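You operate a simulated robot arm through the tools that you are given. There is no shell and no other tool.

Carry out the task below with a simulated robot arm. There is one attempt and no reset: what you move stays moved.

Task
Comb the fluff off the red hat on the rubber mat.
Fine: the fabric comb is in the ironing cabinet drawer; put it back and shut the drawer. Set down upright: fabric comb. What is to be rubbed or washed off counts as gone when no trace of it is left.

It is judged by the outcome, as a careful person would: the job done as asked, and still so three seconds after it is handed in. It fails if anything else is knocked over, pushed out of place, dropped, spilled or broken.

Robot
A 6-joint arm with a fingered hand, fixed in place. Base frame: the origin is at the foot of the arm, x ahead of it, y to its left, z up. Lengths are in cm, angles in rad, forces in N, time in s.
With the tool pointing down near the work surface it reaches from about 36 to 82 cm from the base axis. Its first joint turns from -2.897 to 2.897 rad. Payload 4 kg.
The TCP is the grasp point between the finger pads, 2.6 cm short of the fingertips. In the tool frame z runs along the fingers and y along their closing line. Largest opening 13.2 cm; the body of the gripper starts 7.3 cm behind the TCP. The gripper is a hand of 5 fingers: y runs from the thumb to the fingers, the wrist lies at [0, 0, -23.9] in the tool frame, and closing takes about 1.5 s.
Orientation is that of the tool frame in the base frame, as a unit quaternion [w, x, y, z]. With the fingers straight down and closing along the base's y, the tool's x points along the base's -x, its y along +y and its z along -z.

Tools
- The arm moves only by the tool jog_arm. Its argument "moves" is one flat list of numbers, 6 for each row, row after row: the shift along the base's x, y, z in mm, then the turn, a rotation vector about the base's x, y, z in degrees. In form: [dx, dy, dz, rx, ry, rz, dx, dy, dz, rx, ry, rz, ...]. A call has 1 to 20 rows; each row is the pose to reach, as a shift and turn from the pose commanded when the call began. "grip" is the finger opening in mm, from 0 to 132, set as the call begins (left out, the last holds). A row lasts 0.2 s, in which the tool goes at most 5 cm and 0.15 rad; a call with a longer step from one row to the next is refused whole, and so is a gripper value outside its range. A pose out of reach is approached as far as the arm can. The call stops where the force on the tool passes 40 N (or 10 N more than at its start, if that is more) or the arm is blocked; 0.2 s more then pass. Each finger travels about 4.5 cm/s and halts on what it meets, pressing with about 27 N; the grip force reading is that of the motor and also rises with nothing between the fingers. The clock runs only during rows and for 0.2 s after the last one: add rows that repeat a pose to give the fingers time. It gives the time, the measured TCP pose, the force on the tool (base axes), the opening and the grip force at its end, in the units of the frame above (readings bear some noise), with the torque about the TCP (base axes, N m) and any sound that the robot's microphone picked up.
- Cameras (640 x 400 px; columns grow to the right, rows downward): "scene" is fixed at [40.15, -49.87, 153.46]; the picture's right is [0.66, -0.75, 0.00], its down [-0.60, -0.52, -0.61] and it looks along [0.46, 0.40, -0.79] (base axes); focal length 267 px, centre (320, 200). "wrist" rides on the gripper at [8.5, 0.2, -9.7] in the tool frame; the picture's right is [-0.02, 1.00, 0.00], its down [-0.75, -0.01, -0.66] and it looks along [-0.66, -0.01, 0.75] (tool axes); focal length 270 px, centre (320, 200). There is no depth. A picture from a camera that has moved, and an enlarged one, comes with that camera's place and axes in the base frame and with its lens.
- capture(camera): a new picture of that camera. It takes no simulated time.
- curl_fingers(finger1, finger2, finger3, finger4, thumb_bend): sets how far each is bent, from 0 (flat) to 1 (curled in); at 0.3 the hand is open as for a grip, at 0.7 the pads meet at the TCP. One left out holds its place. A second passes; each finger stops where it meets its share of the squeeze, and holds until it gets a number again. A gripper value or a shape takes the hand back. It gives what a move gives, with no picture; readings hold the bend of each and the force on the fingers (four entries, about 0 where the hand has none), thumb and palm.
- hand_shape(shape): the hand has 5 fingers and takes this shape, open, in about a second: jaw (thumb against the fingers, like two jaws); tri (thumb and two fingers); tip (a fingertip pinch); poke (one finger out to press); point (the index stretched); flat (the hand flat); cup (the hand cupped); fist (a fist). The gripper value then closes the fingers along that shape, each until it touches; the sizes above hold for jaw. It gives what a move gives, with no picture.
- close_up(camera, box): a new picture of the part [left, top, right, bottom] of that camera's present view, enlarged. It takes no simulated time.
- sign_off(): hands the job in; it is judged then, once.

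Nothing tells you positions but the pictures and the camera data. Unless the task says otherwise, let go and move clear before handing in.

The tools are called after "Call:" by a JSON object that holds its "api" and its "payload". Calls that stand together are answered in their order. jog_arm: Moves the arm, as the interface text tells. Its arguments: {"type":"object","properties":{"moves":{"type":"array","items":{"type":"number"}},"grip":{"type":"number"}},"required":["moves"]} The other tools are called the same way: hand_shape (shape) gives the hand a shape; curl_fingers (finger1, finger2, finger3, finger4, thumb_bend) moves the fingers one by one; capture (camera) takes a picture; close_up (camera, box) takes an enlarged picture of a part of a camera's view; sign_off () hands the job in.

At the start:

```text
time: 0.0
tcp_pos: [54.38, -5.67, 120.38]
tcp_rot: [0.0, 0.0, 1.0, 0.001]
force: [-0.8, -0.2, -0.5]
moment: [-0.04, 0.0, 0.02]
gripper_width: 13.18
finger_force: 0.0
shape: jaw
bend: [0.3, 0.3, 0.3, 0.3, 0.3]
finger forces: [0.0, 0.0, 0.0, 0.0, 0.0, 0.0]
```

scene: 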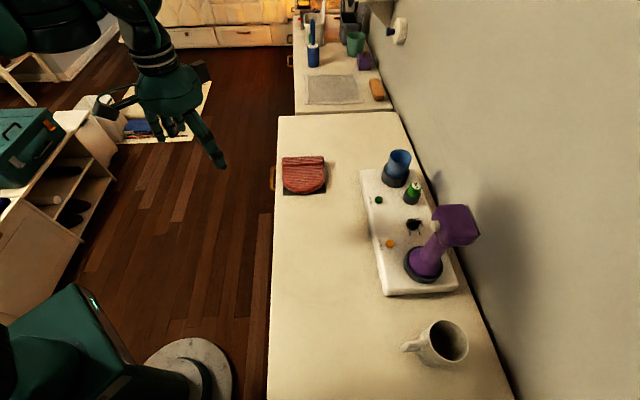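
wrist: 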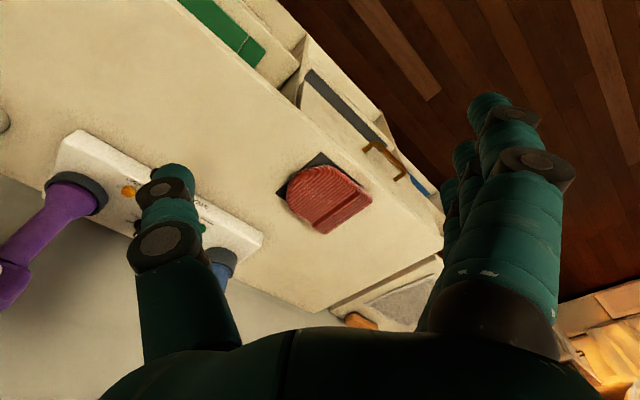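

I see a long counter ("ironing cabinet") with a red knitted hat on a dark rubber mat, and a drawer with a handle on the side facing the arm. I'll look closer before moving.

Call:
{"api": "close_up", "payload": {"camera": "scene", "box": [250, 130, 350, 220]}}

Call:
{"api": "close_up", "payload": {"camera": "wrist", "box": [240, 60, 460, 260]}}

Call:
{"api": "close_up", "payload": {"camera": "scene", "box": [240, 0, 480, 150]}}

Call:
{"api": "close_up", "payload": {"camera": "scene", "box": [340, 130, 500, 380]}}

```text
4.44 times, centred on (300, 175) of scene
camera zoom: at [40.15, -49.87, 153.46], right [0.66, -0.75, 0.0], down [-0.6, -0.52, -0.61], along [0.46, 0.4, -0.79], focal length 1188 px, centre (409, 311)
```

zoom: 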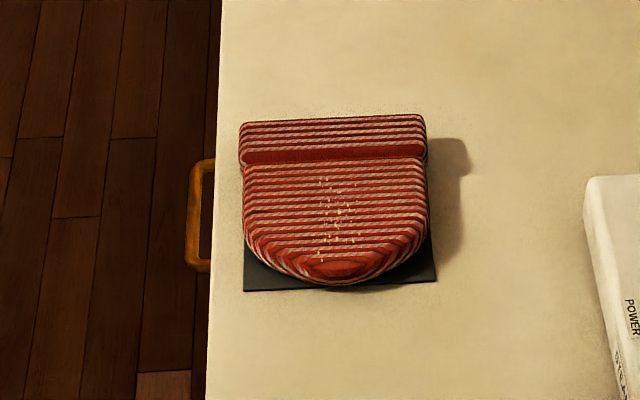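

```text
2.00 times, centred on (350, 160) of wrist
camera zoom: at [45.99, -5.55, 130.03], right [0.02, 1.0, 0.0], down [0.75, -0.01, 0.66], along [0.66, -0.01, -0.75], focal length 541 px, centre (260, 280)
```

zoom: 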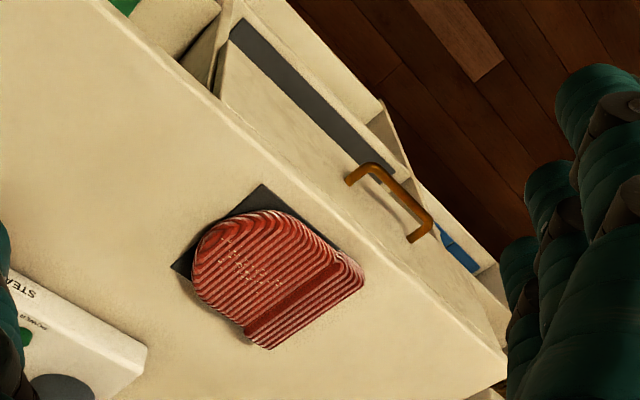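

```text
2.67 times, centred on (360, 75) of scene
camera zoom: at [40.15, -49.87, 153.46], right [0.66, -0.75, 0.0], down [-0.6, -0.52, -0.61], along [0.46, 0.4, -0.79], focal length 712 px, centre (213, 533)
```

zoom: 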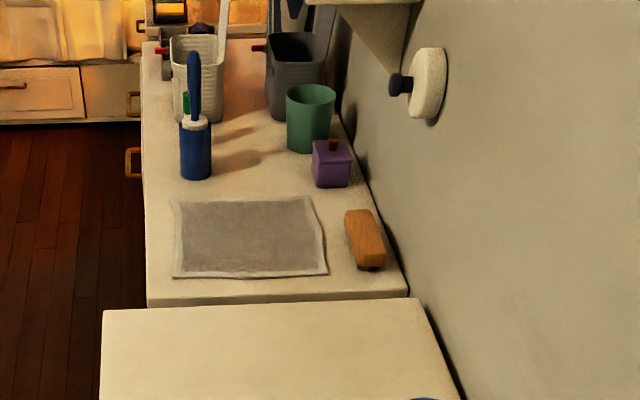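

```text
1.60 times, centred on (420, 255) of scene
camera zoom: at [40.15, -49.87, 153.46], right [0.66, -0.75, 0.0], down [-0.6, -0.52, -0.61], along [0.46, 0.4, -0.79], focal length 428 px, centre (160, 112)
```

zoom: 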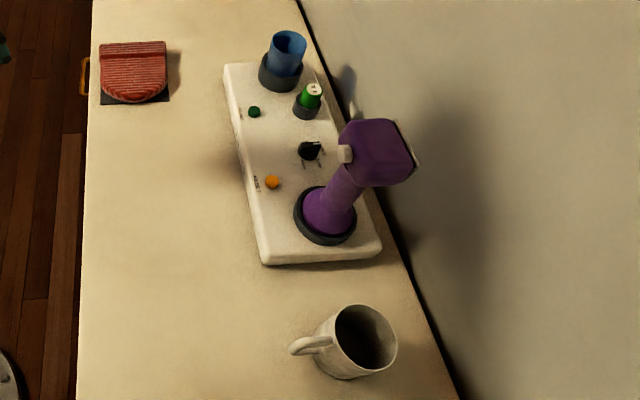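

The counter top sits at about z≈86. The mat and hat are near (78,-7), and the drawer handle is near (80,10,76), with the front face turned about 45° to the base. I'll turn the hand to line up with the counter and back off for a better look at the drawer front.

Call:
{"api": "jog_arm", "payload": {"moves": [7, 41, -5, 0, 0, 7.5, 14, 83, -10, 0, 0, 15, 21, 124, -20, 0, 0, 22.5, 28, 165, -30, 0, 0, 30, 36, 207, -40, 0, 0, 37.5, 43, 248, -50, 0, 0, 45]}}

Call:
{"api": "capture", "payload": {"camera": "wrist"}}

Call:
{"api": "capture", "payload": {"camera": "scene"}}

```text
time: 1.4
tcp_pos: [58.49, 19.08, 115.43]
tcp_rot: [0.0, -0.384, 0.923, 0.0]
force: [0.8, -0.2, 1.4]
moment: [-0.03, 0.03, 0.0]
gripper_width: 13.18
finger_force: 0.0
shape: jaw
bend: [0.3, 0.3, 0.3, 0.3, 0.3]
finger forces: [0.0, 0.0, 0.0, 0.0, 0.1, 0.0]
```

```text
taken
camera wrist: at [52.51, 13.17, 125.09], right [-0.69, 0.72, 0.0], down [0.54, 0.52, 0.66], along [0.47, 0.46, -0.75], focal length 270 px, centre (320, 200)
```

wrist: 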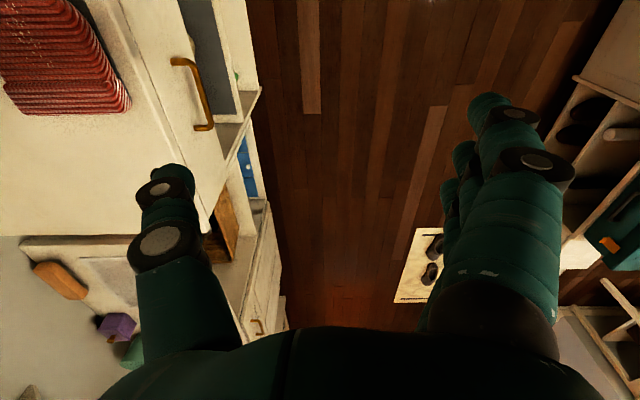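

```text
taken
```

scene: 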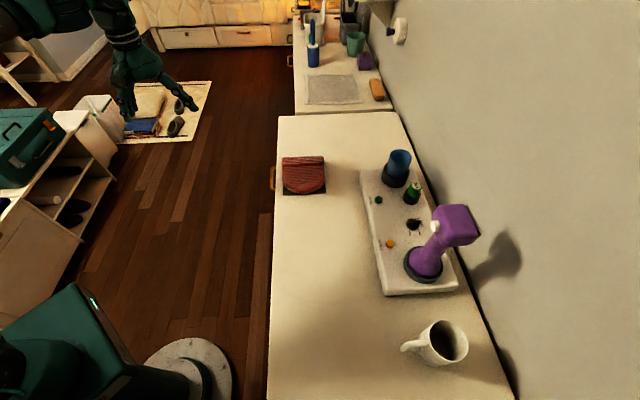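

The drawer front and handle are visible edge-on. Next I'll tilt the hand toward the drawer face, which is the grasp orientation I expect to use, and look at it squarely.

Call:
{"api": "jog_arm", "payload": {"moves": [-4, -20, -31, -5.3, -5.3, 0, -8, -40, -62, -10.6, -10.6, 0, -12, -60, -93, -15.9, -15.9, 0, -16, -80, -124, -21.2, -21.2, 0, -20, -100, -155, -26.5, -26.5, 0, -24, -120, -186, -31.8, -31.8, 0, -28, -141, -220, -31.8, -31.8, 0]}}

Call:
{"api": "capture", "payload": {"camera": "wrist"}}

Call:
{"api": "capture", "payload": {"camera": "scene"}}

```text
time: 3.0
tcp_pos: [55.93, 5.15, 93.46]
tcp_rot: [0.147, -0.354, 0.853, -0.354]
force: [-0.2, 0.3, 0.1]
moment: [0.03, -0.01, -0.01]
gripper_width: 13.2
finger_force: 0.0
shape: jaw
bend: [0.3, 0.3, 0.3, 0.3, 0.3]
finger forces: [0.0, 0.0, 0.0, 0.0, 0.1, 0.0]
```

```text
taken
camera wrist: at [45.07, 3.94, 100.16], right [-0.49, 0.51, -0.71], down [0.21, 0.85, 0.48], along [0.85, 0.08, -0.52], focal length 270 px, centre (320, 200)
```

wrist: 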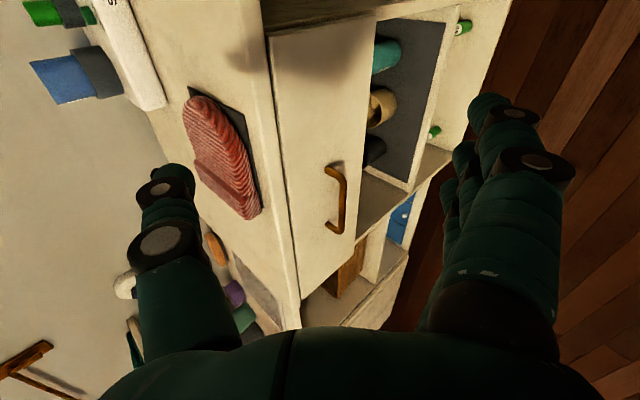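

```text
taken
```

scene: 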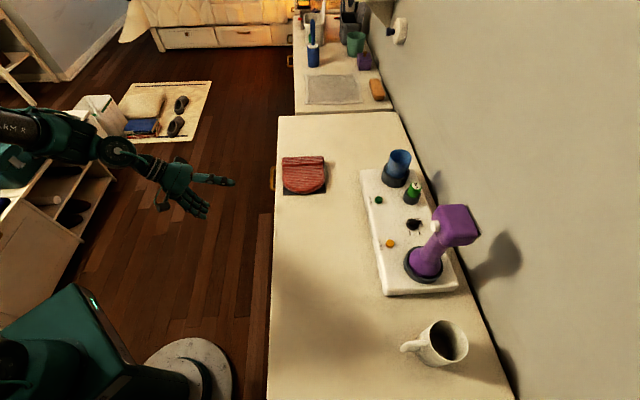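

Call:
{"api": "close_up", "payload": {"camera": "wrist", "box": [250, 20, 450, 320]}}

Call:
{"api": "close_up", "payload": {"camera": "scene", "box": [255, 150, 305, 210]}}

```text
1.33 times, centred on (350, 170) of wrist
camera zoom: at [45.07, 3.94, 100.16], right [-0.49, 0.51, -0.71], down [0.21, 0.85, 0.48], along [0.85, 0.08, -0.52], focal length 360 px, centre (280, 240)
```

zoom: 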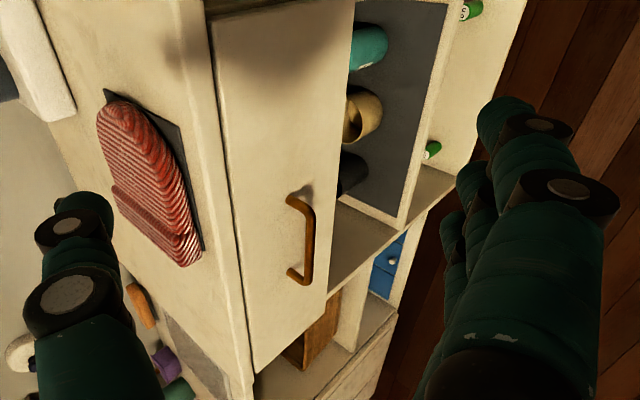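

```text
6.67 times, centred on (280, 180) of scene
camera zoom: at [40.15, -49.87, 153.46], right [0.66, -0.75, 0.0], down [-0.6, -0.52, -0.61], along [0.46, 0.4, -0.79], focal length 1781 px, centre (587, 333)
```

zoom: 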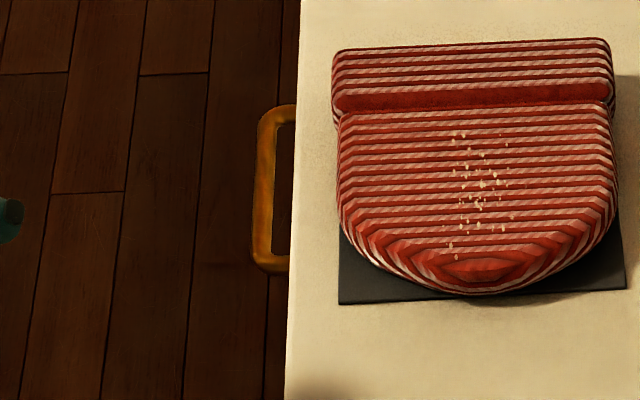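

The drawer front is clear: a horizontal wooden bar handle near u≈63 along the counter, z≈76.7, standing about 3 cm off the face. I'll move level with it, tilt further toward horizontal, and part-close the hand, then check with the wrist camera.

Call:
{"api": "jog_arm", "payload": {"moves": [23, 23, -19, -3, -3, 0, 46, 46, -38, -6, -6, 0, 70, 69, -57, -9, -9, 0, 93, 92, -77, -12, -12, 0, 116, 115, -96, -15, -15, 0, 139, 138, -115, -17.7, -17.7, 0], "grip": 55}}

Call:
{"api": "capture", "payload": {"camera": "wrist"}}

Call:
{"api": "capture", "payload": {"camera": "scene"}}

```text
time: 4.4
tcp_pos: [69.79, 18.74, 82.11]
tcp_rot: [0.22, -0.314, 0.756, -0.53]
force: [0.4, 0.4, 0.6]
moment: [0.03, -0.02, -0.01]
gripper_width: 5.6
finger_force: 0.1
shape: jaw
bend: [0.73, 0.73, 0.73, 0.73, 0.7]
finger forces: [0.0, 0.0, 0.0, 0.0, 0.0, 0.0]
```

```text
taken
camera wrist: at [57.37, 19.21, 85.15], right [-0.23, 0.26, -0.94], down [0.1, 0.97, 0.24], along [0.97, -0.04, -0.24], focal length 270 px, centre (320, 200)
```

wrist: 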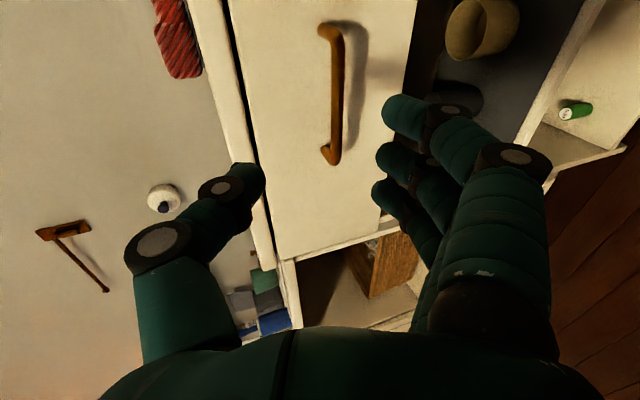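

```text
taken
```

scene: 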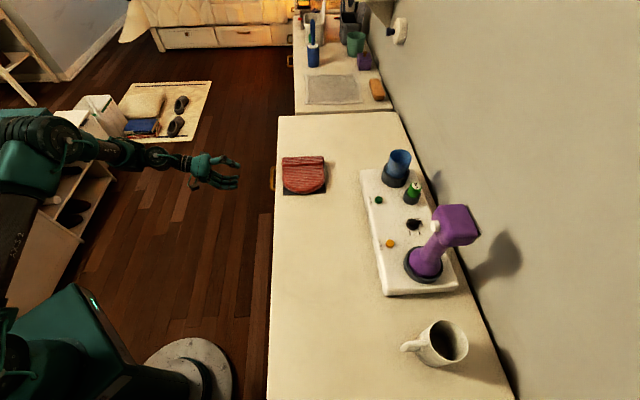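

The handle bar is just ahead, with the thumb side above it and the fingers below. I'll level out a bit more, narrow the opening to 4 cm and move to a short stand-off.

Call:
{"api": "jog_arm", "payload": {"moves": [14, -14, -16, -2.4, -2.4, 0, 28, -28, -32, -4.8, -4.8, 0, 42, -42, -48, -7.07, -7.07, 0, 42, -42, -48, -7.07, -7.07, 0], "grip": 42}}

Call:
{"api": "capture", "payload": {"camera": "wrist"}}

Call:
{"api": "close_up", "payload": {"camera": "scene", "box": [180, 130, 300, 220]}}

```text
time: 5.4
tcp_pos: [74.0, 14.55, 77.15]
tcp_rot: [0.247, -0.293, 0.708, -0.593]
force: [-0.5, 0.0, -0.3]
moment: [-0.04, -0.02, -0.03]
gripper_width: 4.24
finger_force: 0.0
shape: jaw
bend: [0.73, 0.73, 0.73, 0.73, 0.7]
finger forces: [0.1, 0.0, 0.0, 0.0, 0.0, 0.0]
```

```text
taken
camera wrist: at [61.28, 15.28, 78.65], right [-0.11, 0.14, -0.98], down [0.07, 0.99, 0.13], along [0.99, -0.06, -0.12], focal length 270 px, centre (320, 200)
```

wrist: 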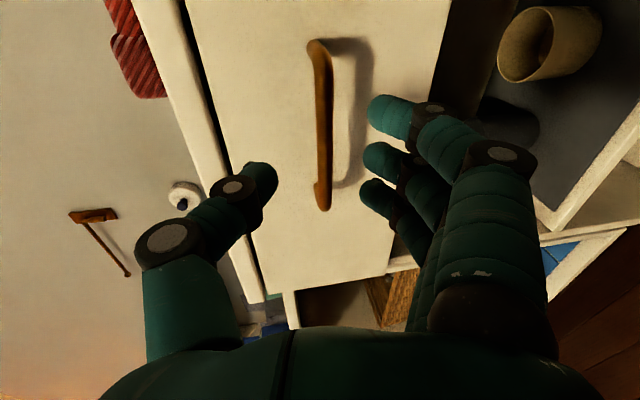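

```text
4.44 times, centred on (240, 175) of scene
camera zoom: at [40.15, -49.87, 153.46], right [0.66, -0.75, 0.0], down [-0.6, -0.52, -0.61], along [0.46, 0.4, -0.79], focal length 1188 px, centre (676, 311)
```

zoom: 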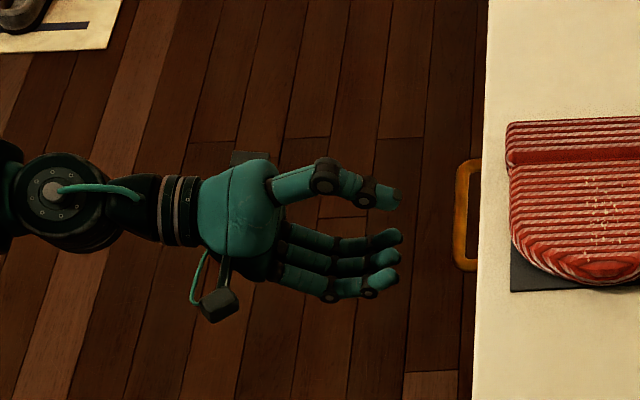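

The bar sits midway between thumb and fingers, so I'll go forward onto it slowly, stopping short of the drawer face.

Call:
{"api": "jog_arm", "payload": {"moves": [10, -10, -3, 0, 0, 0, 20, -20, -6, 0, 0, 0, 30, -30, -9, 0, 0, 0, 36, -36, -11, 0, 0, 0, 41, -41, -12, 0, 0, 0]}}

Call:
{"api": "capture", "payload": {"camera": "wrist"}}

Call:
{"api": "close_up", "payload": {"camera": "scene", "box": [200, 130, 320, 220]}}

```text
time: 6.6
tcp_pos: [78.19, 10.52, 75.77]
tcp_rot: [0.246, -0.293, 0.708, -0.593]
force: [-0.2, 0.1, 0.1]
moment: [-0.01, 0.0, 0.0]
gripper_width: 4.25
finger_force: 0.0
shape: jaw
bend: [0.73, 0.73, 0.73, 0.73, 0.7]
finger forces: [0.0, 0.0, 0.0, 0.0, 0.0, 0.1]
```

```text
taken
camera wrist: at [65.45, 11.28, 77.38], right [-0.11, 0.14, -0.98], down [0.07, 0.99, 0.13], along [0.99, -0.06, -0.12], focal length 270 px, centre (320, 200)
```

wrist: 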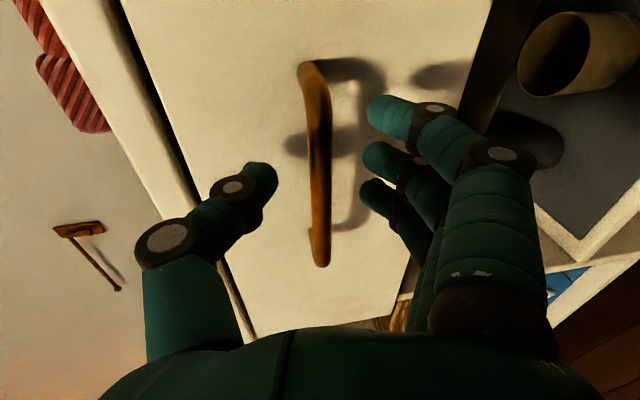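

```text
4.44 times, centred on (260, 175) of scene
camera zoom: at [40.15, -49.87, 153.46], right [0.66, -0.75, 0.0], down [-0.6, -0.52, -0.61], along [0.46, 0.4, -0.79], focal length 1188 px, centre (587, 311)
```

zoom: 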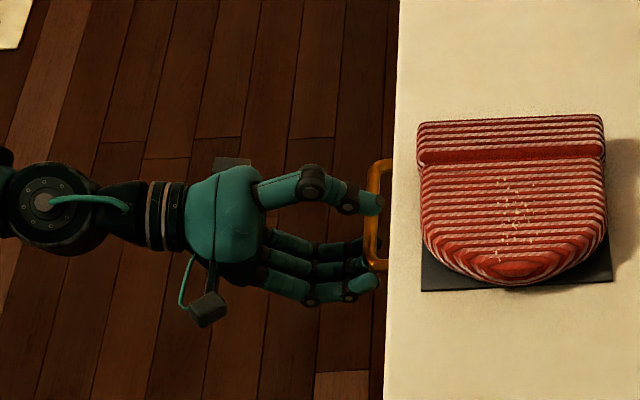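

The fingertips only just reach the bar, so I'll go about 1 cm further and then close on it.

Call:
{"api": "jog_arm", "payload": {"moves": [4, -4, 0, 0, 0, 0, 8, -8, -1, 0, 0, 0]}}

Call:
{"api": "jog_arm", "payload": {"moves": [0, 0, 0, 0, 0, 0, 0, 0, 0, 0, 0, 0, 0, 0, 0, 0, 0, 0, 0, 0, 0, 0, 0, 0, 0, 0, 0, 0, 0, 0, 0, 0, 0, 0, 0, 0, 0, 0, 0, 0, 0, 0], "grip": 0}}

Call:
{"api": "capture", "payload": {"camera": "wrist"}}

Call:
{"api": "close_up", "payload": {"camera": "scene", "box": [200, 130, 320, 220]}}

```text
time: 7.2
tcp_pos: [78.84, 9.71, 75.59]
tcp_rot: [0.245, -0.293, 0.708, -0.594]
force: [0.3, -0.9, -0.2]
moment: [-0.01, 0.0, 0.01]
gripper_width: 4.26
finger_force: 0.0
shape: jaw
bend: [0.73, 0.73, 0.73, 0.73, 0.7]
finger forces: [0.1, 0.0, 0.1, 0.0, 0.0, 0.0]
```

```text
time: 8.8
tcp_pos: [78.87, 9.92, 75.63]
tcp_rot: [0.246, -0.293, 0.708, -0.594]
force: [4.8, -1.6, -2.7]
moment: [0.13, 0.02, -0.1]
gripper_width: 0.02
finger_force: 27.0
shape: jaw
bend: [0.7, 0.68, 0.67, 0.67, 0.71]
finger forces: [6.6, 4.9, 5.0, 4.8, 21.5, 0.0]
```

```text
taken
camera wrist: at [66.23, 10.49, 77.2], right [-0.11, 0.14, -0.98], down [0.08, 0.99, 0.13], along [0.99, -0.06, -0.12], focal length 270 px, centre (320, 200)
```

wrist: 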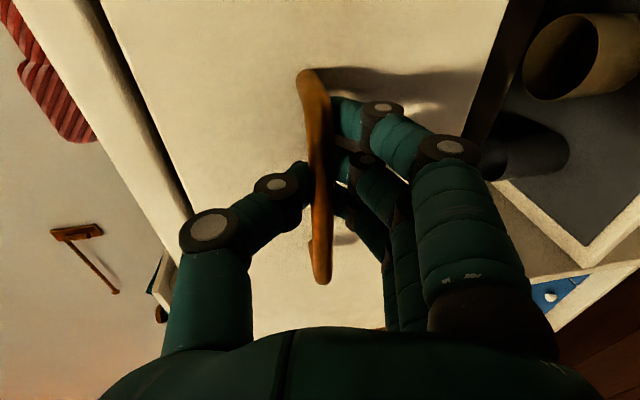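

```text
4.44 times, centred on (260, 175) of scene
camera zoom: at [40.15, -49.87, 153.46], right [0.66, -0.75, 0.0], down [-0.6, -0.52, -0.61], along [0.46, 0.4, -0.79], focal length 1188 px, centre (587, 311)
```

zoom: 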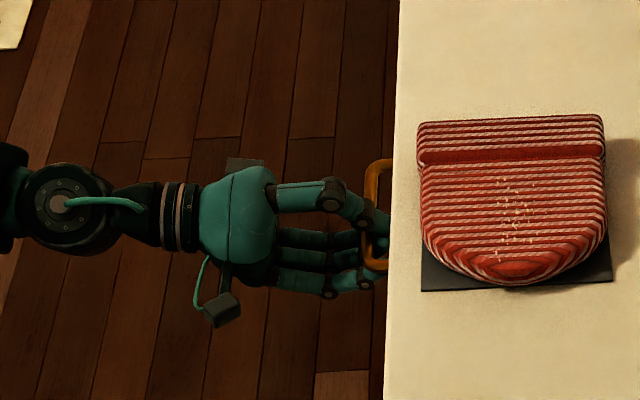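

Thumb and fingers have closed around and behind the bar, like a hook. I'll pull gently straight out and check that the drawer follows.

Call:
{"api": "jog_arm", "payload": {"moves": [-7, 7, 0, 0, 0, 0, -14, 14, 0, 0, 0, 0, -21, 21, 0, 0, 0, 0, -28, 28, 0, 0, 0, 0]}}

Call:
{"api": "capture", "payload": {"camera": "wrist"}}

Call:
{"api": "close_up", "payload": {"camera": "scene", "box": [200, 100, 360, 220]}}

```text
time: 9.8
tcp_pos: [76.03, 12.51, 75.73]
tcp_rot: [0.246, -0.293, 0.708, -0.594]
force: [6.9, 4.1, -4.4]
moment: [0.19, -0.03, -0.13]
gripper_width: 0.0
finger_force: 26.9
shape: jaw
bend: [0.7, 0.68, 0.67, 0.67, 0.72]
finger forces: [9.2, 5.2, 5.3, 5.1, 20.6, 0.0]
```

```text
taken
camera wrist: at [63.38, 13.28, 77.23], right [-0.11, 0.14, -0.98], down [0.07, 0.99, 0.13], along [0.99, -0.06, -0.12], focal length 270 px, centre (320, 200)
```

wrist: 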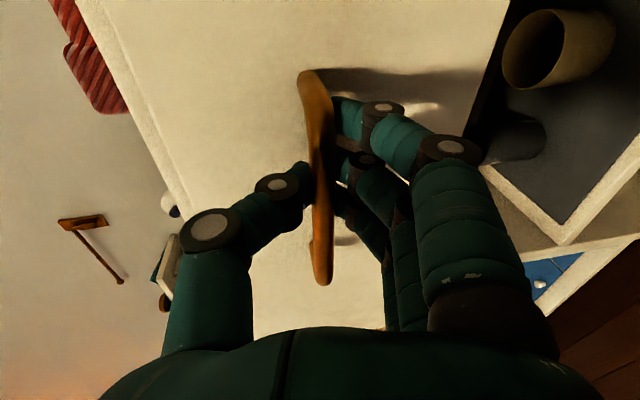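

```text
3.33 times, centred on (280, 160) of scene
camera zoom: at [40.15, -49.87, 153.46], right [0.66, -0.75, 0.0], down [-0.6, -0.52, -0.61], along [0.46, 0.4, -0.79], focal length 891 px, centre (453, 333)
```

zoom: 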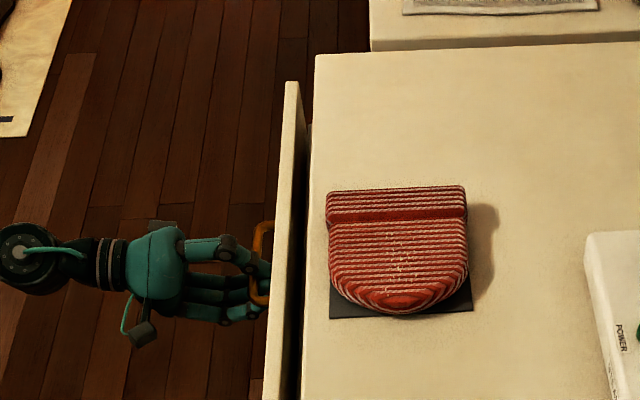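

The drawer is sliding out nicely. I'll pull about 16 cm more.

Call:
{"api": "jog_arm", "payload": {"moves": [-11, 11, 0, 0, 0, 0, -22, 22, 0, 0, 0, 0, -33, 33, 0, 0, 0, 0, -44, 44, 0, 0, 0, 0, -55, 55, 0, 0, 0, 0, -66, 66, 0, 0, 0, 0, -77, 77, 0, 0, 0, 0, -88, 88, 0, 0, 0, 0, -99, 99, 0, 0, 0, 0, -110, 110, 0, 0, 0, 0]}}

Call:
{"api": "capture", "payload": {"camera": "scene"}}

Call:
{"api": "close_up", "payload": {"camera": "scene", "box": [180, 80, 340, 230]}}

```text
time: 12.0
tcp_pos: [64.93, 23.59, 75.66]
tcp_rot: [0.246, -0.293, 0.707, -0.594]
force: [6.2, 5.2, 1.9]
moment: [0.14, -0.04, -0.14]
gripper_width: 0.0
finger_force: 27.3
shape: jaw
bend: [0.7, 0.68, 0.67, 0.68, 0.72]
finger forces: [8.5, 4.7, 4.8, 4.7, 22.3, 0.0]
```

```text
taken
```

scene: 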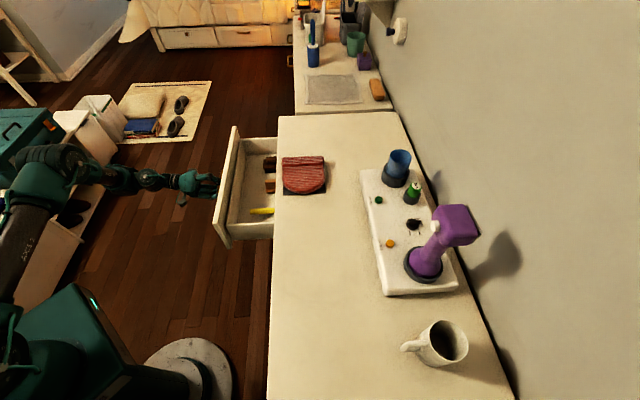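

```text
2.67 times, centred on (260, 155) of scene
camera zoom: at [40.15, -49.87, 153.46], right [0.66, -0.75, 0.0], down [-0.6, -0.52, -0.61], along [0.46, 0.4, -0.79], focal length 712 px, centre (480, 320)
```

zoom: 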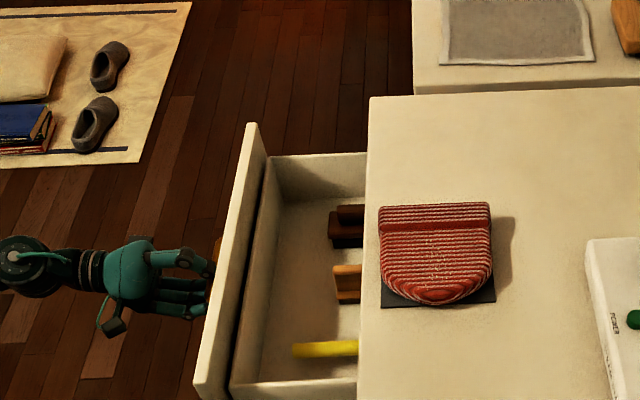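

The drawer holds two wooden brush- or comb-like items and a yellow one. I'll pull it out another 8 cm or so to expose them.

Call:
{"api": "jog_arm", "payload": {"moves": [-10, 10, 0, 0, 0, 0, -20, 20, 0, 0, 0, 0, -30, 30, 0, 0, 0, 0, -40, 40, 0, 0, 0, 0, -50, 50, 0, 0, 0, 0, -60, 60, 0, 0, 0, 0]}}

Call:
{"api": "close_up", "payload": {"camera": "scene", "box": [160, 90, 320, 250]}}

```text
time: 13.4
tcp_pos: [58.85, 28.5, 75.43]
tcp_rot: [0.246, -0.299, 0.711, -0.587]
force: [2.2, 3.9, -0.5]
moment: [0.26, -0.05, -0.16]
gripper_width: 0.02
finger_force: 26.4
shape: jaw
bend: [0.7, 0.68, 0.68, 0.7, 0.72]
finger forces: [7.3, 0.0, 0.1, 1.5, 18.2, 0.1]
out of reach, approached as far as the arm can: row 5, 6
```

```text
2.50 times, centred on (240, 170) of scene
camera zoom: at [40.15, -49.87, 153.46], right [0.66, -0.75, 0.0], down [-0.6, -0.52, -0.61], along [0.46, 0.4, -0.79], focal length 668 px, centre (520, 275)
```

zoom: 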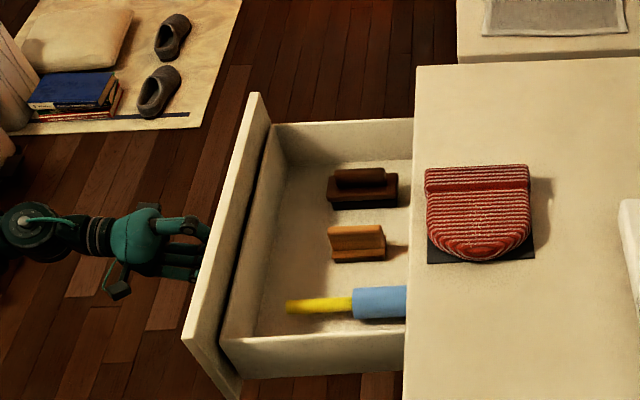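

The drawer is open about 26 cm, which shows three items: a dark brush, a smaller wooden piece with a ridge, and a blue and yellow one. I'll let go of the handle.

Call:
{"api": "jog_arm", "payload": {"moves": [0, 0, 0, 0, 0, 0, 0, 0, 0, 0, 0, 0, 0, 0, 0, 0, 0, 0, 0, 0, 0, 0, 0, 0, 0, 0, 0, 0, 0, 0, 0, 0, 0, 0, 0, 0], "grip": 60}}

Call:
{"api": "capture", "payload": {"camera": "wrist"}}

Call:
{"api": "close_up", "payload": {"camera": "scene", "box": [160, 120, 260, 220]}}

```text
time: 14.8
tcp_pos: [58.87, 28.56, 75.45]
tcp_rot: [0.247, -0.299, 0.711, -0.586]
force: [-0.4, 0.9, -0.3]
moment: [0.03, -0.03, -0.03]
gripper_width: 5.87
finger_force: 0.0
shape: jaw
bend: [0.73, 0.73, 0.73, 0.73, 0.7]
finger forces: [0.0, 0.0, 0.1, 0.0, 0.9, 0.0]
```

```text
taken
camera wrist: at [46.28, 29.15, 77.18], right [-0.12, 0.15, -0.98], down [0.07, 0.99, 0.14], along [0.99, -0.05, -0.13], focal length 270 px, centre (320, 200)
```

wrist: 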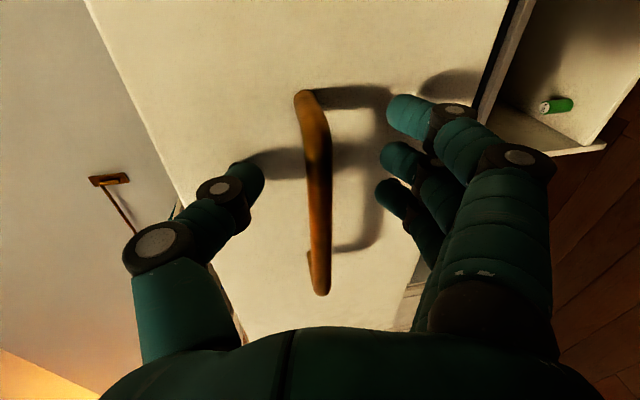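

```text
4.00 times, centred on (210, 170) of scene
camera zoom: at [40.15, -49.87, 153.46], right [0.66, -0.75, 0.0], down [-0.6, -0.52, -0.61], along [0.46, 0.4, -0.79], focal length 1069 px, centre (760, 320)
```

zoom: 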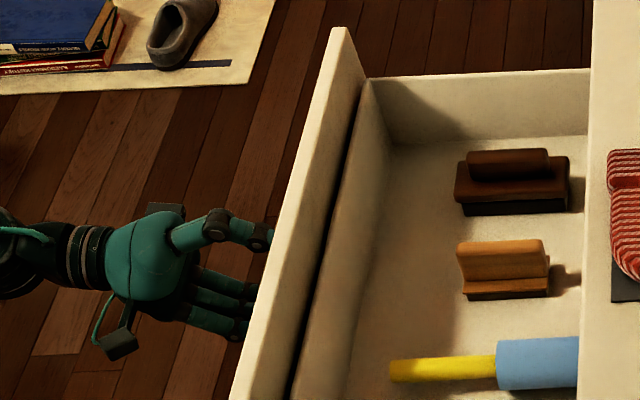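

Grip released. I'll back off the bar with a slight yaw to ease the reach limit met at the end of the pull.

Call:
{"api": "jog_arm", "payload": {"moves": [-6, 6, 0, 0, 0, 2, -12, 12, 0, 0, 0, 4, -18, 18, 2, 1.5, 1.5, 6, -24, 24, 6, 3, 3, 8]}}

Call:
{"api": "capture", "payload": {"camera": "wrist"}}

Call:
{"api": "close_up", "payload": {"camera": "scene", "box": [160, 120, 260, 220]}}

```text
time: 15.8
tcp_pos: [56.7, 30.91, 76.22]
tcp_rot: [0.276, -0.351, 0.707, -0.549]
force: [0.0, 0.4, -0.9]
moment: [0.03, 0.0, 0.03]
gripper_width: 5.95
finger_force: 0.1
shape: jaw
bend: [0.73, 0.73, 0.73, 0.73, 0.7]
finger forces: [0.1, 0.1, 0.1, 0.1, 0.1, 0.1]
```

```text
taken
camera wrist: at [44.1, 29.84, 78.39], right [-0.18, 0.17, -0.97], down [-0.05, 0.98, 0.18], along [0.98, 0.09, -0.17], focal length 270 px, centre (320, 200)
```

wrist: 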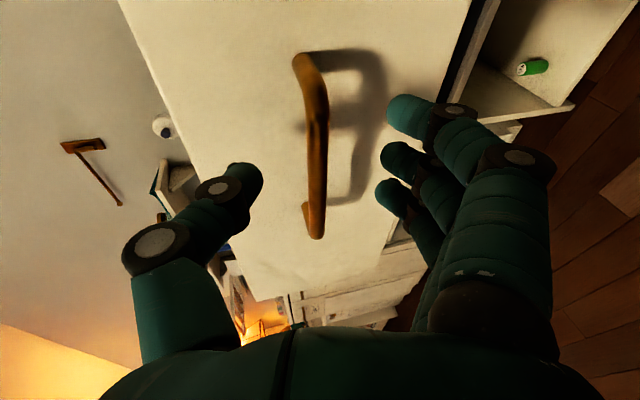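

```text
4.00 times, centred on (210, 170) of scene
camera zoom: at [40.15, -49.87, 153.46], right [0.66, -0.75, 0.0], down [-0.6, -0.52, -0.61], along [0.46, 0.4, -0.79], focal length 1069 px, centre (760, 320)
```

zoom: 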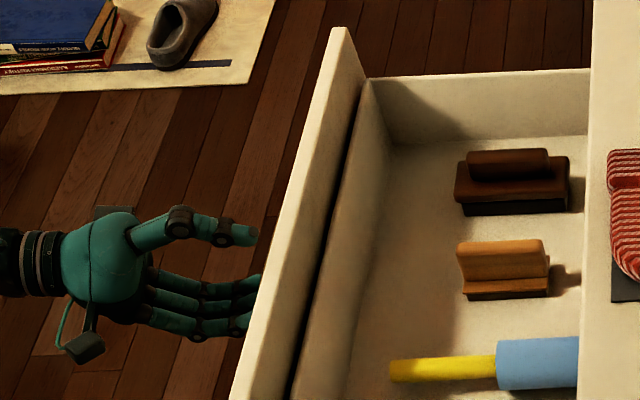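

Clear of the bar and the drawer stayed put. Now I'll back away further, raise the hand and tilt it back to pointing down.

Call:
{"api": "jog_arm", "payload": {"moves": [-11, 11, 5, 4.8, 6.4, 0, -22, 22, 15, 9.6, 12.8, 0, -25, 25, 45, 14.4, 19.2, 0, -25, 25, 85, 19.2, 25.6, 0, -25, 25, 125, 24, 32, 0, -25, 25, 165, 28.8, 38.4, 0, -20, 20, 205, 33.6, 44.8, 0, -10, 10, 245, 38.4, 51.2, 0, 0, 0, 285, 43.2, 57.6, 0, 0, 0, 285, 45.5, 60.6, 0], "grip": 80}}

Call:
{"api": "capture", "payload": {"camera": "wrist"}}

Call:
{"api": "capture", "payload": {"camera": "scene"}}

```text
time: 18.0
tcp_pos: [56.42, 30.72, 104.75]
tcp_rot: [0.0, -0.445, 0.895, 0.0]
force: [0.2, -0.1, 0.2]
moment: [0.03, 0.02, -0.01]
gripper_width: 7.95
finger_force: 0.1
shape: jaw
bend: [0.71, 0.71, 0.71, 0.71, 0.69]
finger forces: [0.0, 0.0, 0.1, 0.1, 0.0, 0.0]
```

```text
taken
camera wrist: at [51.31, 24.12, 114.47], right [-0.78, 0.62, 0.0], down [0.47, 0.59, 0.66], along [0.41, 0.52, -0.75], focal length 270 px, centre (320, 200)
```

wrist: 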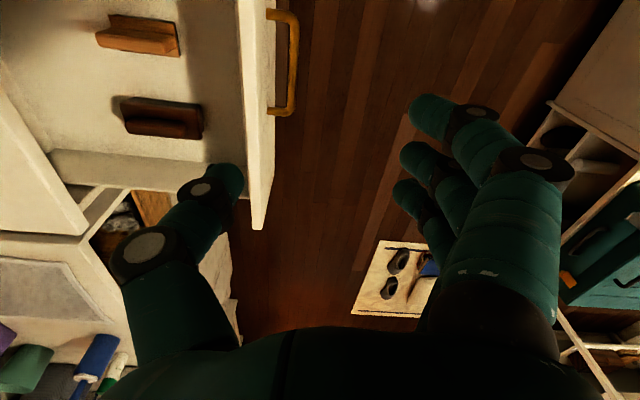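

```text
taken
```

scene: 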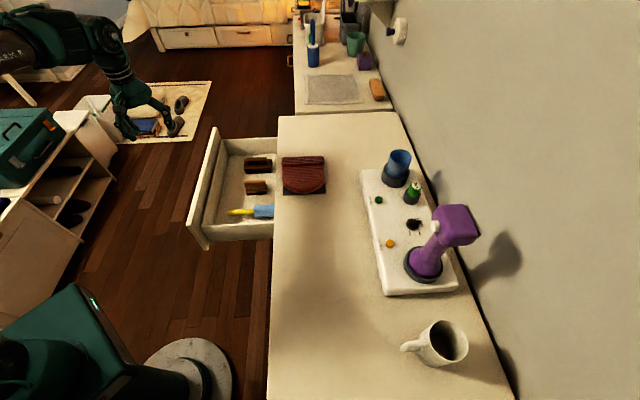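

The hand is high and clear of the drawer. I'll yaw it so the fingers close along the counter direction, across the small wooden pieces, and look straight into the drawer.

Call:
{"api": "jog_arm", "payload": {"moves": [3, -1, -5, 0, 0, -8.15, 6, -1, -10, 0, 0, -16.3, 9, -2, -15, 0, 0, -24.45, 12, -2, -20, 0, 0, -32.6, 15, -3, -25, 0, 0, -40.75, 18, -4, -30, 0, 0, -48.9, 21, -4, -35, 0, 0, -57.05, 24, -5, -40, 0, 0, -65.2, 27, -5, -45, 0, 0, -73.35, 30, -6, -50, 0, 0, -81.5, 33, -6, -55, 0, 0, -89.65, 35, -7, -60, 0, 0, -97.8], "grip": 80}}

Call:
{"api": "capture", "payload": {"camera": "wrist"}}

Call:
{"api": "capture", "payload": {"camera": "scene"}}

```text
time: 20.6
tcp_pos: [60.14, 30.2, 98.69]
tcp_rot: [0.0, 0.383, 0.924, 0.0]
force: [0.2, -0.7, 0.3]
moment: [-0.02, -0.02, 0.02]
gripper_width: 7.99
finger_force: 0.0
shape: jaw
bend: [0.71, 0.71, 0.71, 0.71, 0.69]
finger forces: [0.0, 0.0, 0.1, 0.1, 0.0, 0.1]
```

```text
taken
camera wrist: at [54.34, 36.33, 108.33], right [0.72, 0.69, 0.0], down [0.52, -0.54, 0.66], along [0.45, -0.48, -0.75], focal length 270 px, centre (320, 200)
```

wrist: 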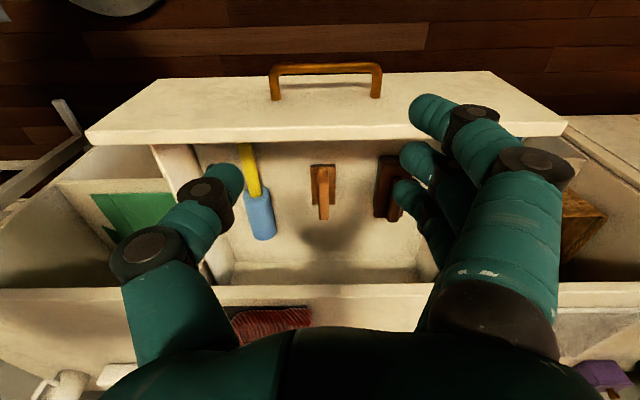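

```text
taken
```

scene: 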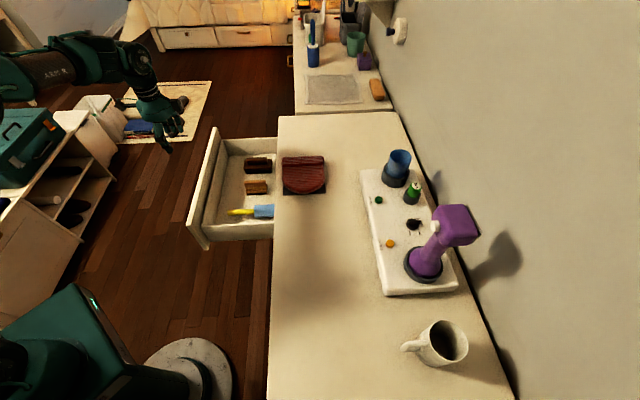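

Call:
{"api": "close_up", "payload": {"camera": "wrist", "box": [230, 130, 430, 260]}}

Call:
{"api": "close_up", "payload": {"camera": "scene", "box": [220, 145, 280, 225]}}

```text
3.08 times, centred on (330, 195) of wrist
camera zoom: at [54.34, 36.33, 108.33], right [0.72, 0.69, 0.0], down [0.52, -0.54, 0.66], along [0.45, -0.48, -0.75], focal length 832 px, centre (289, 215)
```

zoom: 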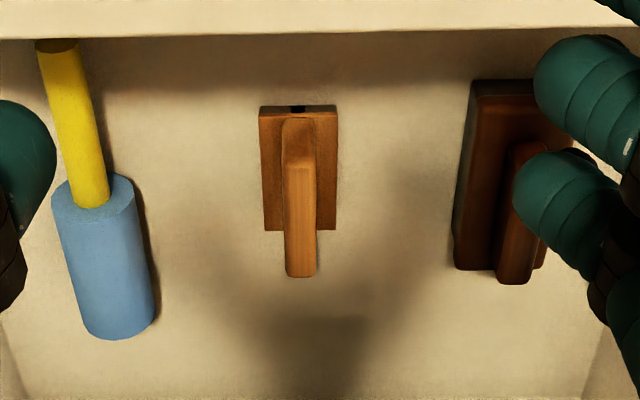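

```text
5.00 times, centred on (250, 185) of scene
camera zoom: at [40.15, -49.87, 153.46], right [0.66, -0.75, 0.0], down [-0.6, -0.52, -0.61], along [0.46, 0.4, -0.79], focal length 1336 px, centre (670, 275)
```

zoom: 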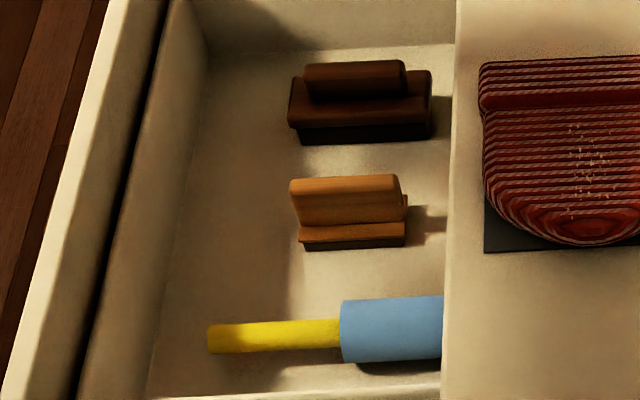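

Triangulating from both cameras, the middle piece is a base about 4×8 cm with an upright handle about 1.6 cm thick, top at z≈75, centred at (75.5,15.2). The blue item looks like a lint roller and the dark one a bristle brush, so the middle one should be the fabric comb. I'll move above it and look closer to make sure.

Call:
{"api": "jog_arm", "payload": {"moves": [31, -30, 0, 0, 0, 0, 62, -60, 0, 0, 0, 0, 92, -90, -20, 0, 0, 0, 92, -90, -60, 0, 0, 0, 92, -90, -90, 0, 0, 0]}}

Call:
{"api": "capture", "payload": {"camera": "wrist"}}

Call:
{"api": "close_up", "payload": {"camera": "wrist", "box": [250, 100, 400, 220]}}

Call:
{"api": "capture", "payload": {"camera": "scene"}}

```text
time: 21.8
tcp_pos: [69.5, 21.01, 89.82]
tcp_rot: [0.0, 0.383, 0.924, 0.0]
force: [0.2, 0.6, -0.6]
moment: [0.02, 0.01, -0.01]
gripper_width: 7.97
finger_force: 0.0
shape: jaw
bend: [0.71, 0.71, 0.71, 0.71, 0.69]
finger forces: [0.0, 0.1, 0.0, 0.0, 0.0, 0.0]
```

```text
taken
camera wrist: at [63.75, 27.15, 99.53], right [0.72, 0.69, 0.0], down [0.52, -0.54, 0.66], along [0.46, -0.47, -0.75], focal length 270 px, centre (320, 200)
```

wrist: 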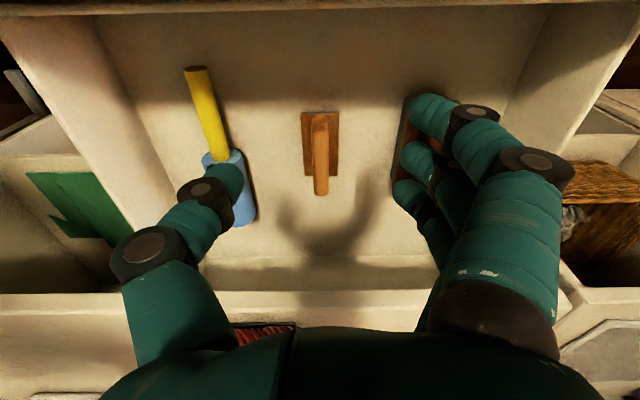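

```text
3.33 times, centred on (325, 160) of wrist
camera zoom: at [63.75, 27.15, 99.53], right [0.72, 0.69, 0.0], down [0.52, -0.54, 0.66], along [0.46, -0.47, -0.75], focal length 901 px, centre (303, 333)
```

zoom: 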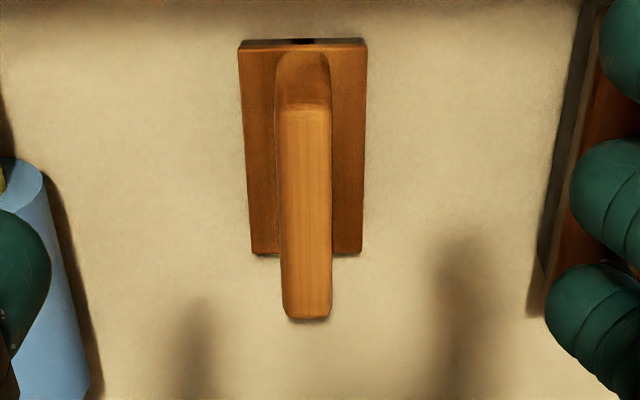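

```text
taken
```

scene: 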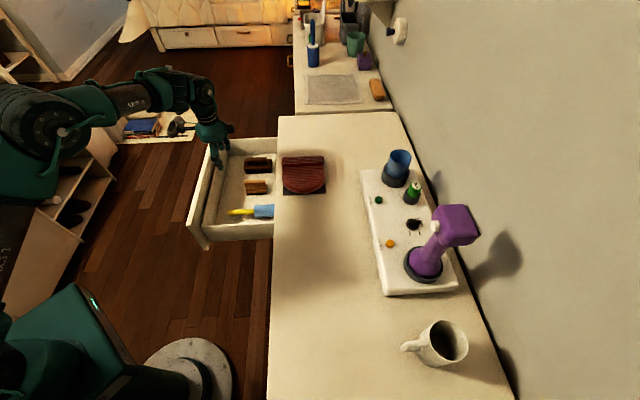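

Call:
{"api": "close_up", "payload": {"camera": "wrist", "box": [295, 100, 345, 135]}}

Call:
{"api": "close_up", "payload": {"camera": "scene", "box": [240, 175, 275, 200]}}

Call:
{"api": "close_up", "payload": {"camera": "scene", "box": [240, 150, 275, 175]}}

```text
11.43 times, centred on (320, 118) of wrist
camera zoom: at [63.75, 27.15, 99.53], right [0.72, 0.69, 0.0], down [0.52, -0.54, 0.66], along [0.46, -0.47, -0.75], focal length 3089 px, centre (320, 1143)
```

zoom: 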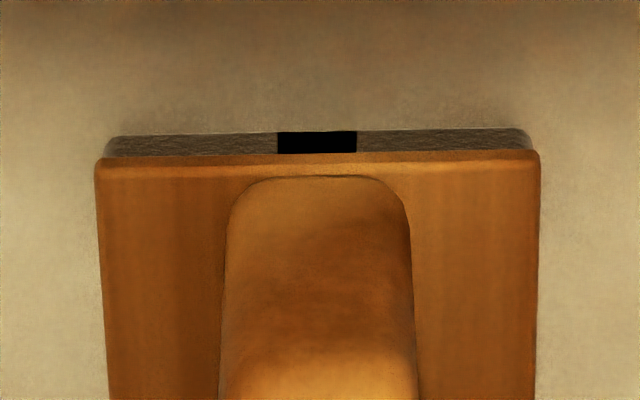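

```text
16.00 times, centred on (258, 188) of scene
camera zoom: at [40.15, -49.87, 153.46], right [0.66, -0.75, 0.0], down [-0.6, -0.52, -0.61], along [0.46, 0.4, -0.79], focal length 4275 px, centre (1320, 400)
```

zoom: 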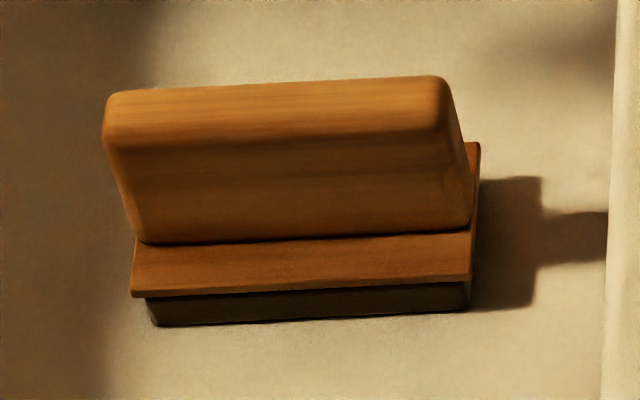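

```text
16.00 times, centred on (258, 162) of scene
camera zoom: at [40.15, -49.87, 153.46], right [0.66, -0.75, 0.0], down [-0.6, -0.52, -0.61], along [0.46, 0.4, -0.79], focal length 4275 px, centre (1320, 800)
```

zoom: 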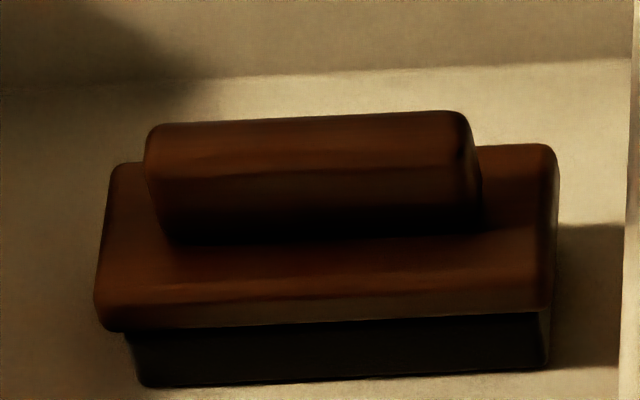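

That settles it: the middle piece has a thin block with a dark toothed strip under its base, so it's the fabric comb, while the dark one is a thick bristle brush. I'll centre over the comb's handle and lower to just above it.

Call:
{"api": "jog_arm", "payload": {"moves": [20, -19, -10, 0, 0, 0, 40, -38, -30, 0, 0, 0, 60, -58, -60, 0, 0, 0, 60, -58, -98, 0, 0, 0], "grip": 70}}

Call:
{"api": "capture", "payload": {"camera": "wrist"}}

Call:
{"api": "close_up", "payload": {"camera": "scene", "box": [190, 110, 310, 230]}}

```text
time: 22.8
tcp_pos: [75.21, 15.03, 79.78]
tcp_rot: [0.0, 0.383, 0.924, 0.001]
force: [0.3, -0.1, -0.1]
moment: [-0.01, 0.03, -0.05]
gripper_width: 7.05
finger_force: 0.0
shape: jaw
bend: [0.72, 0.72, 0.72, 0.72, 0.7]
finger forces: [0.1, 0.0, 0.1, 0.1, 0.0, 0.1]
```

```text
taken
camera wrist: at [69.41, 21.21, 89.65], right [0.72, 0.69, 0.0], down [0.52, -0.54, 0.66], along [0.46, -0.47, -0.75], focal length 270 px, centre (320, 200)
```

wrist: 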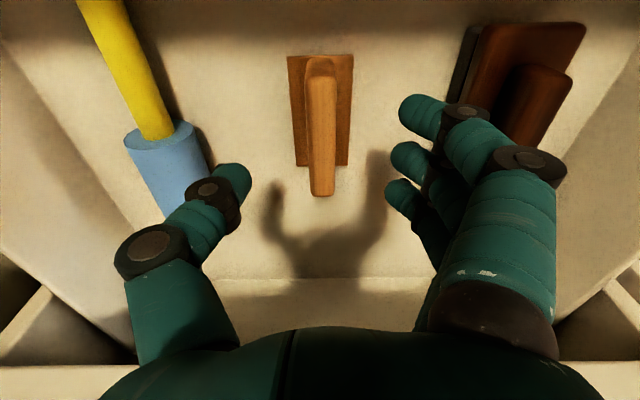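

```text
3.33 times, centred on (250, 170) of scene
camera zoom: at [40.15, -49.87, 153.46], right [0.66, -0.75, 0.0], down [-0.6, -0.52, -0.61], along [0.46, 0.4, -0.79], focal length 891 px, centre (553, 300)
```

zoom: 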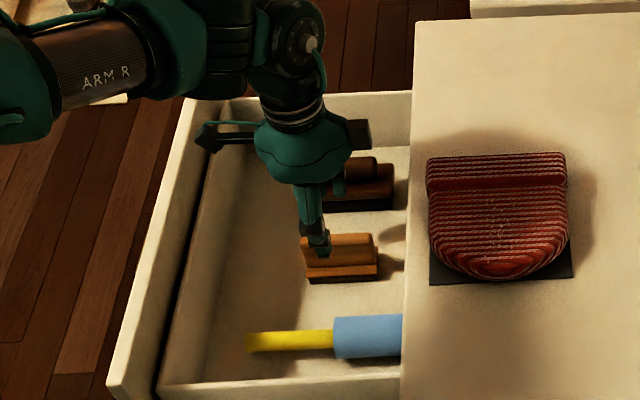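

The hand is centred over the comb handle with clearance to the roller and brush. I'll lower around the handle and close.

Call:
{"api": "jog_arm", "payload": {"moves": [1, 0, -20, 0, 0, 0, 2, 1, -40, 0, 0, 0, 2, 1, -52, 0, 0, 0, 2, 1, -60, 0, 0, 0]}}

Call:
{"api": "capture", "payload": {"camera": "wrist"}}

Call:
{"api": "close_up", "payload": {"camera": "scene", "box": [210, 130, 300, 220]}}

```text
time: 23.8
tcp_pos: [75.44, 15.31, 73.86]
tcp_rot: [0.0, 0.382, 0.924, 0.0]
force: [-0.3, 0.0, 0.5]
moment: [0.01, 0.0, -0.02]
gripper_width: 7.09
finger_force: 0.0
shape: jaw
bend: [0.72, 0.72, 0.72, 0.72, 0.7]
finger forces: [0.1, 0.0, 0.1, 0.0, 0.1, 0.1]
```

```text
taken
camera wrist: at [69.66, 21.46, 83.6], right [0.72, 0.69, 0.0], down [0.52, -0.54, 0.66], along [0.46, -0.47, -0.75], focal length 270 px, centre (320, 200)
```

wrist: 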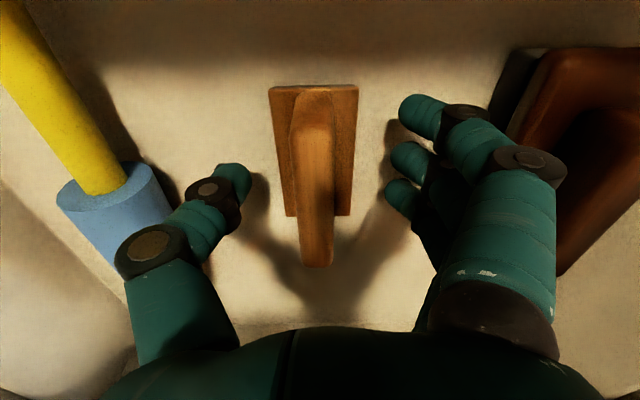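

```text
4.44 times, centred on (255, 175) of scene
camera zoom: at [40.15, -49.87, 153.46], right [0.66, -0.75, 0.0], down [-0.6, -0.52, -0.61], along [0.46, 0.4, -0.79], focal length 1188 px, centre (609, 311)
```

zoom: 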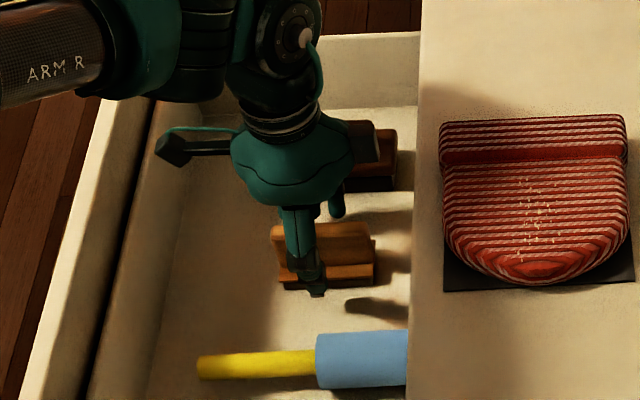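

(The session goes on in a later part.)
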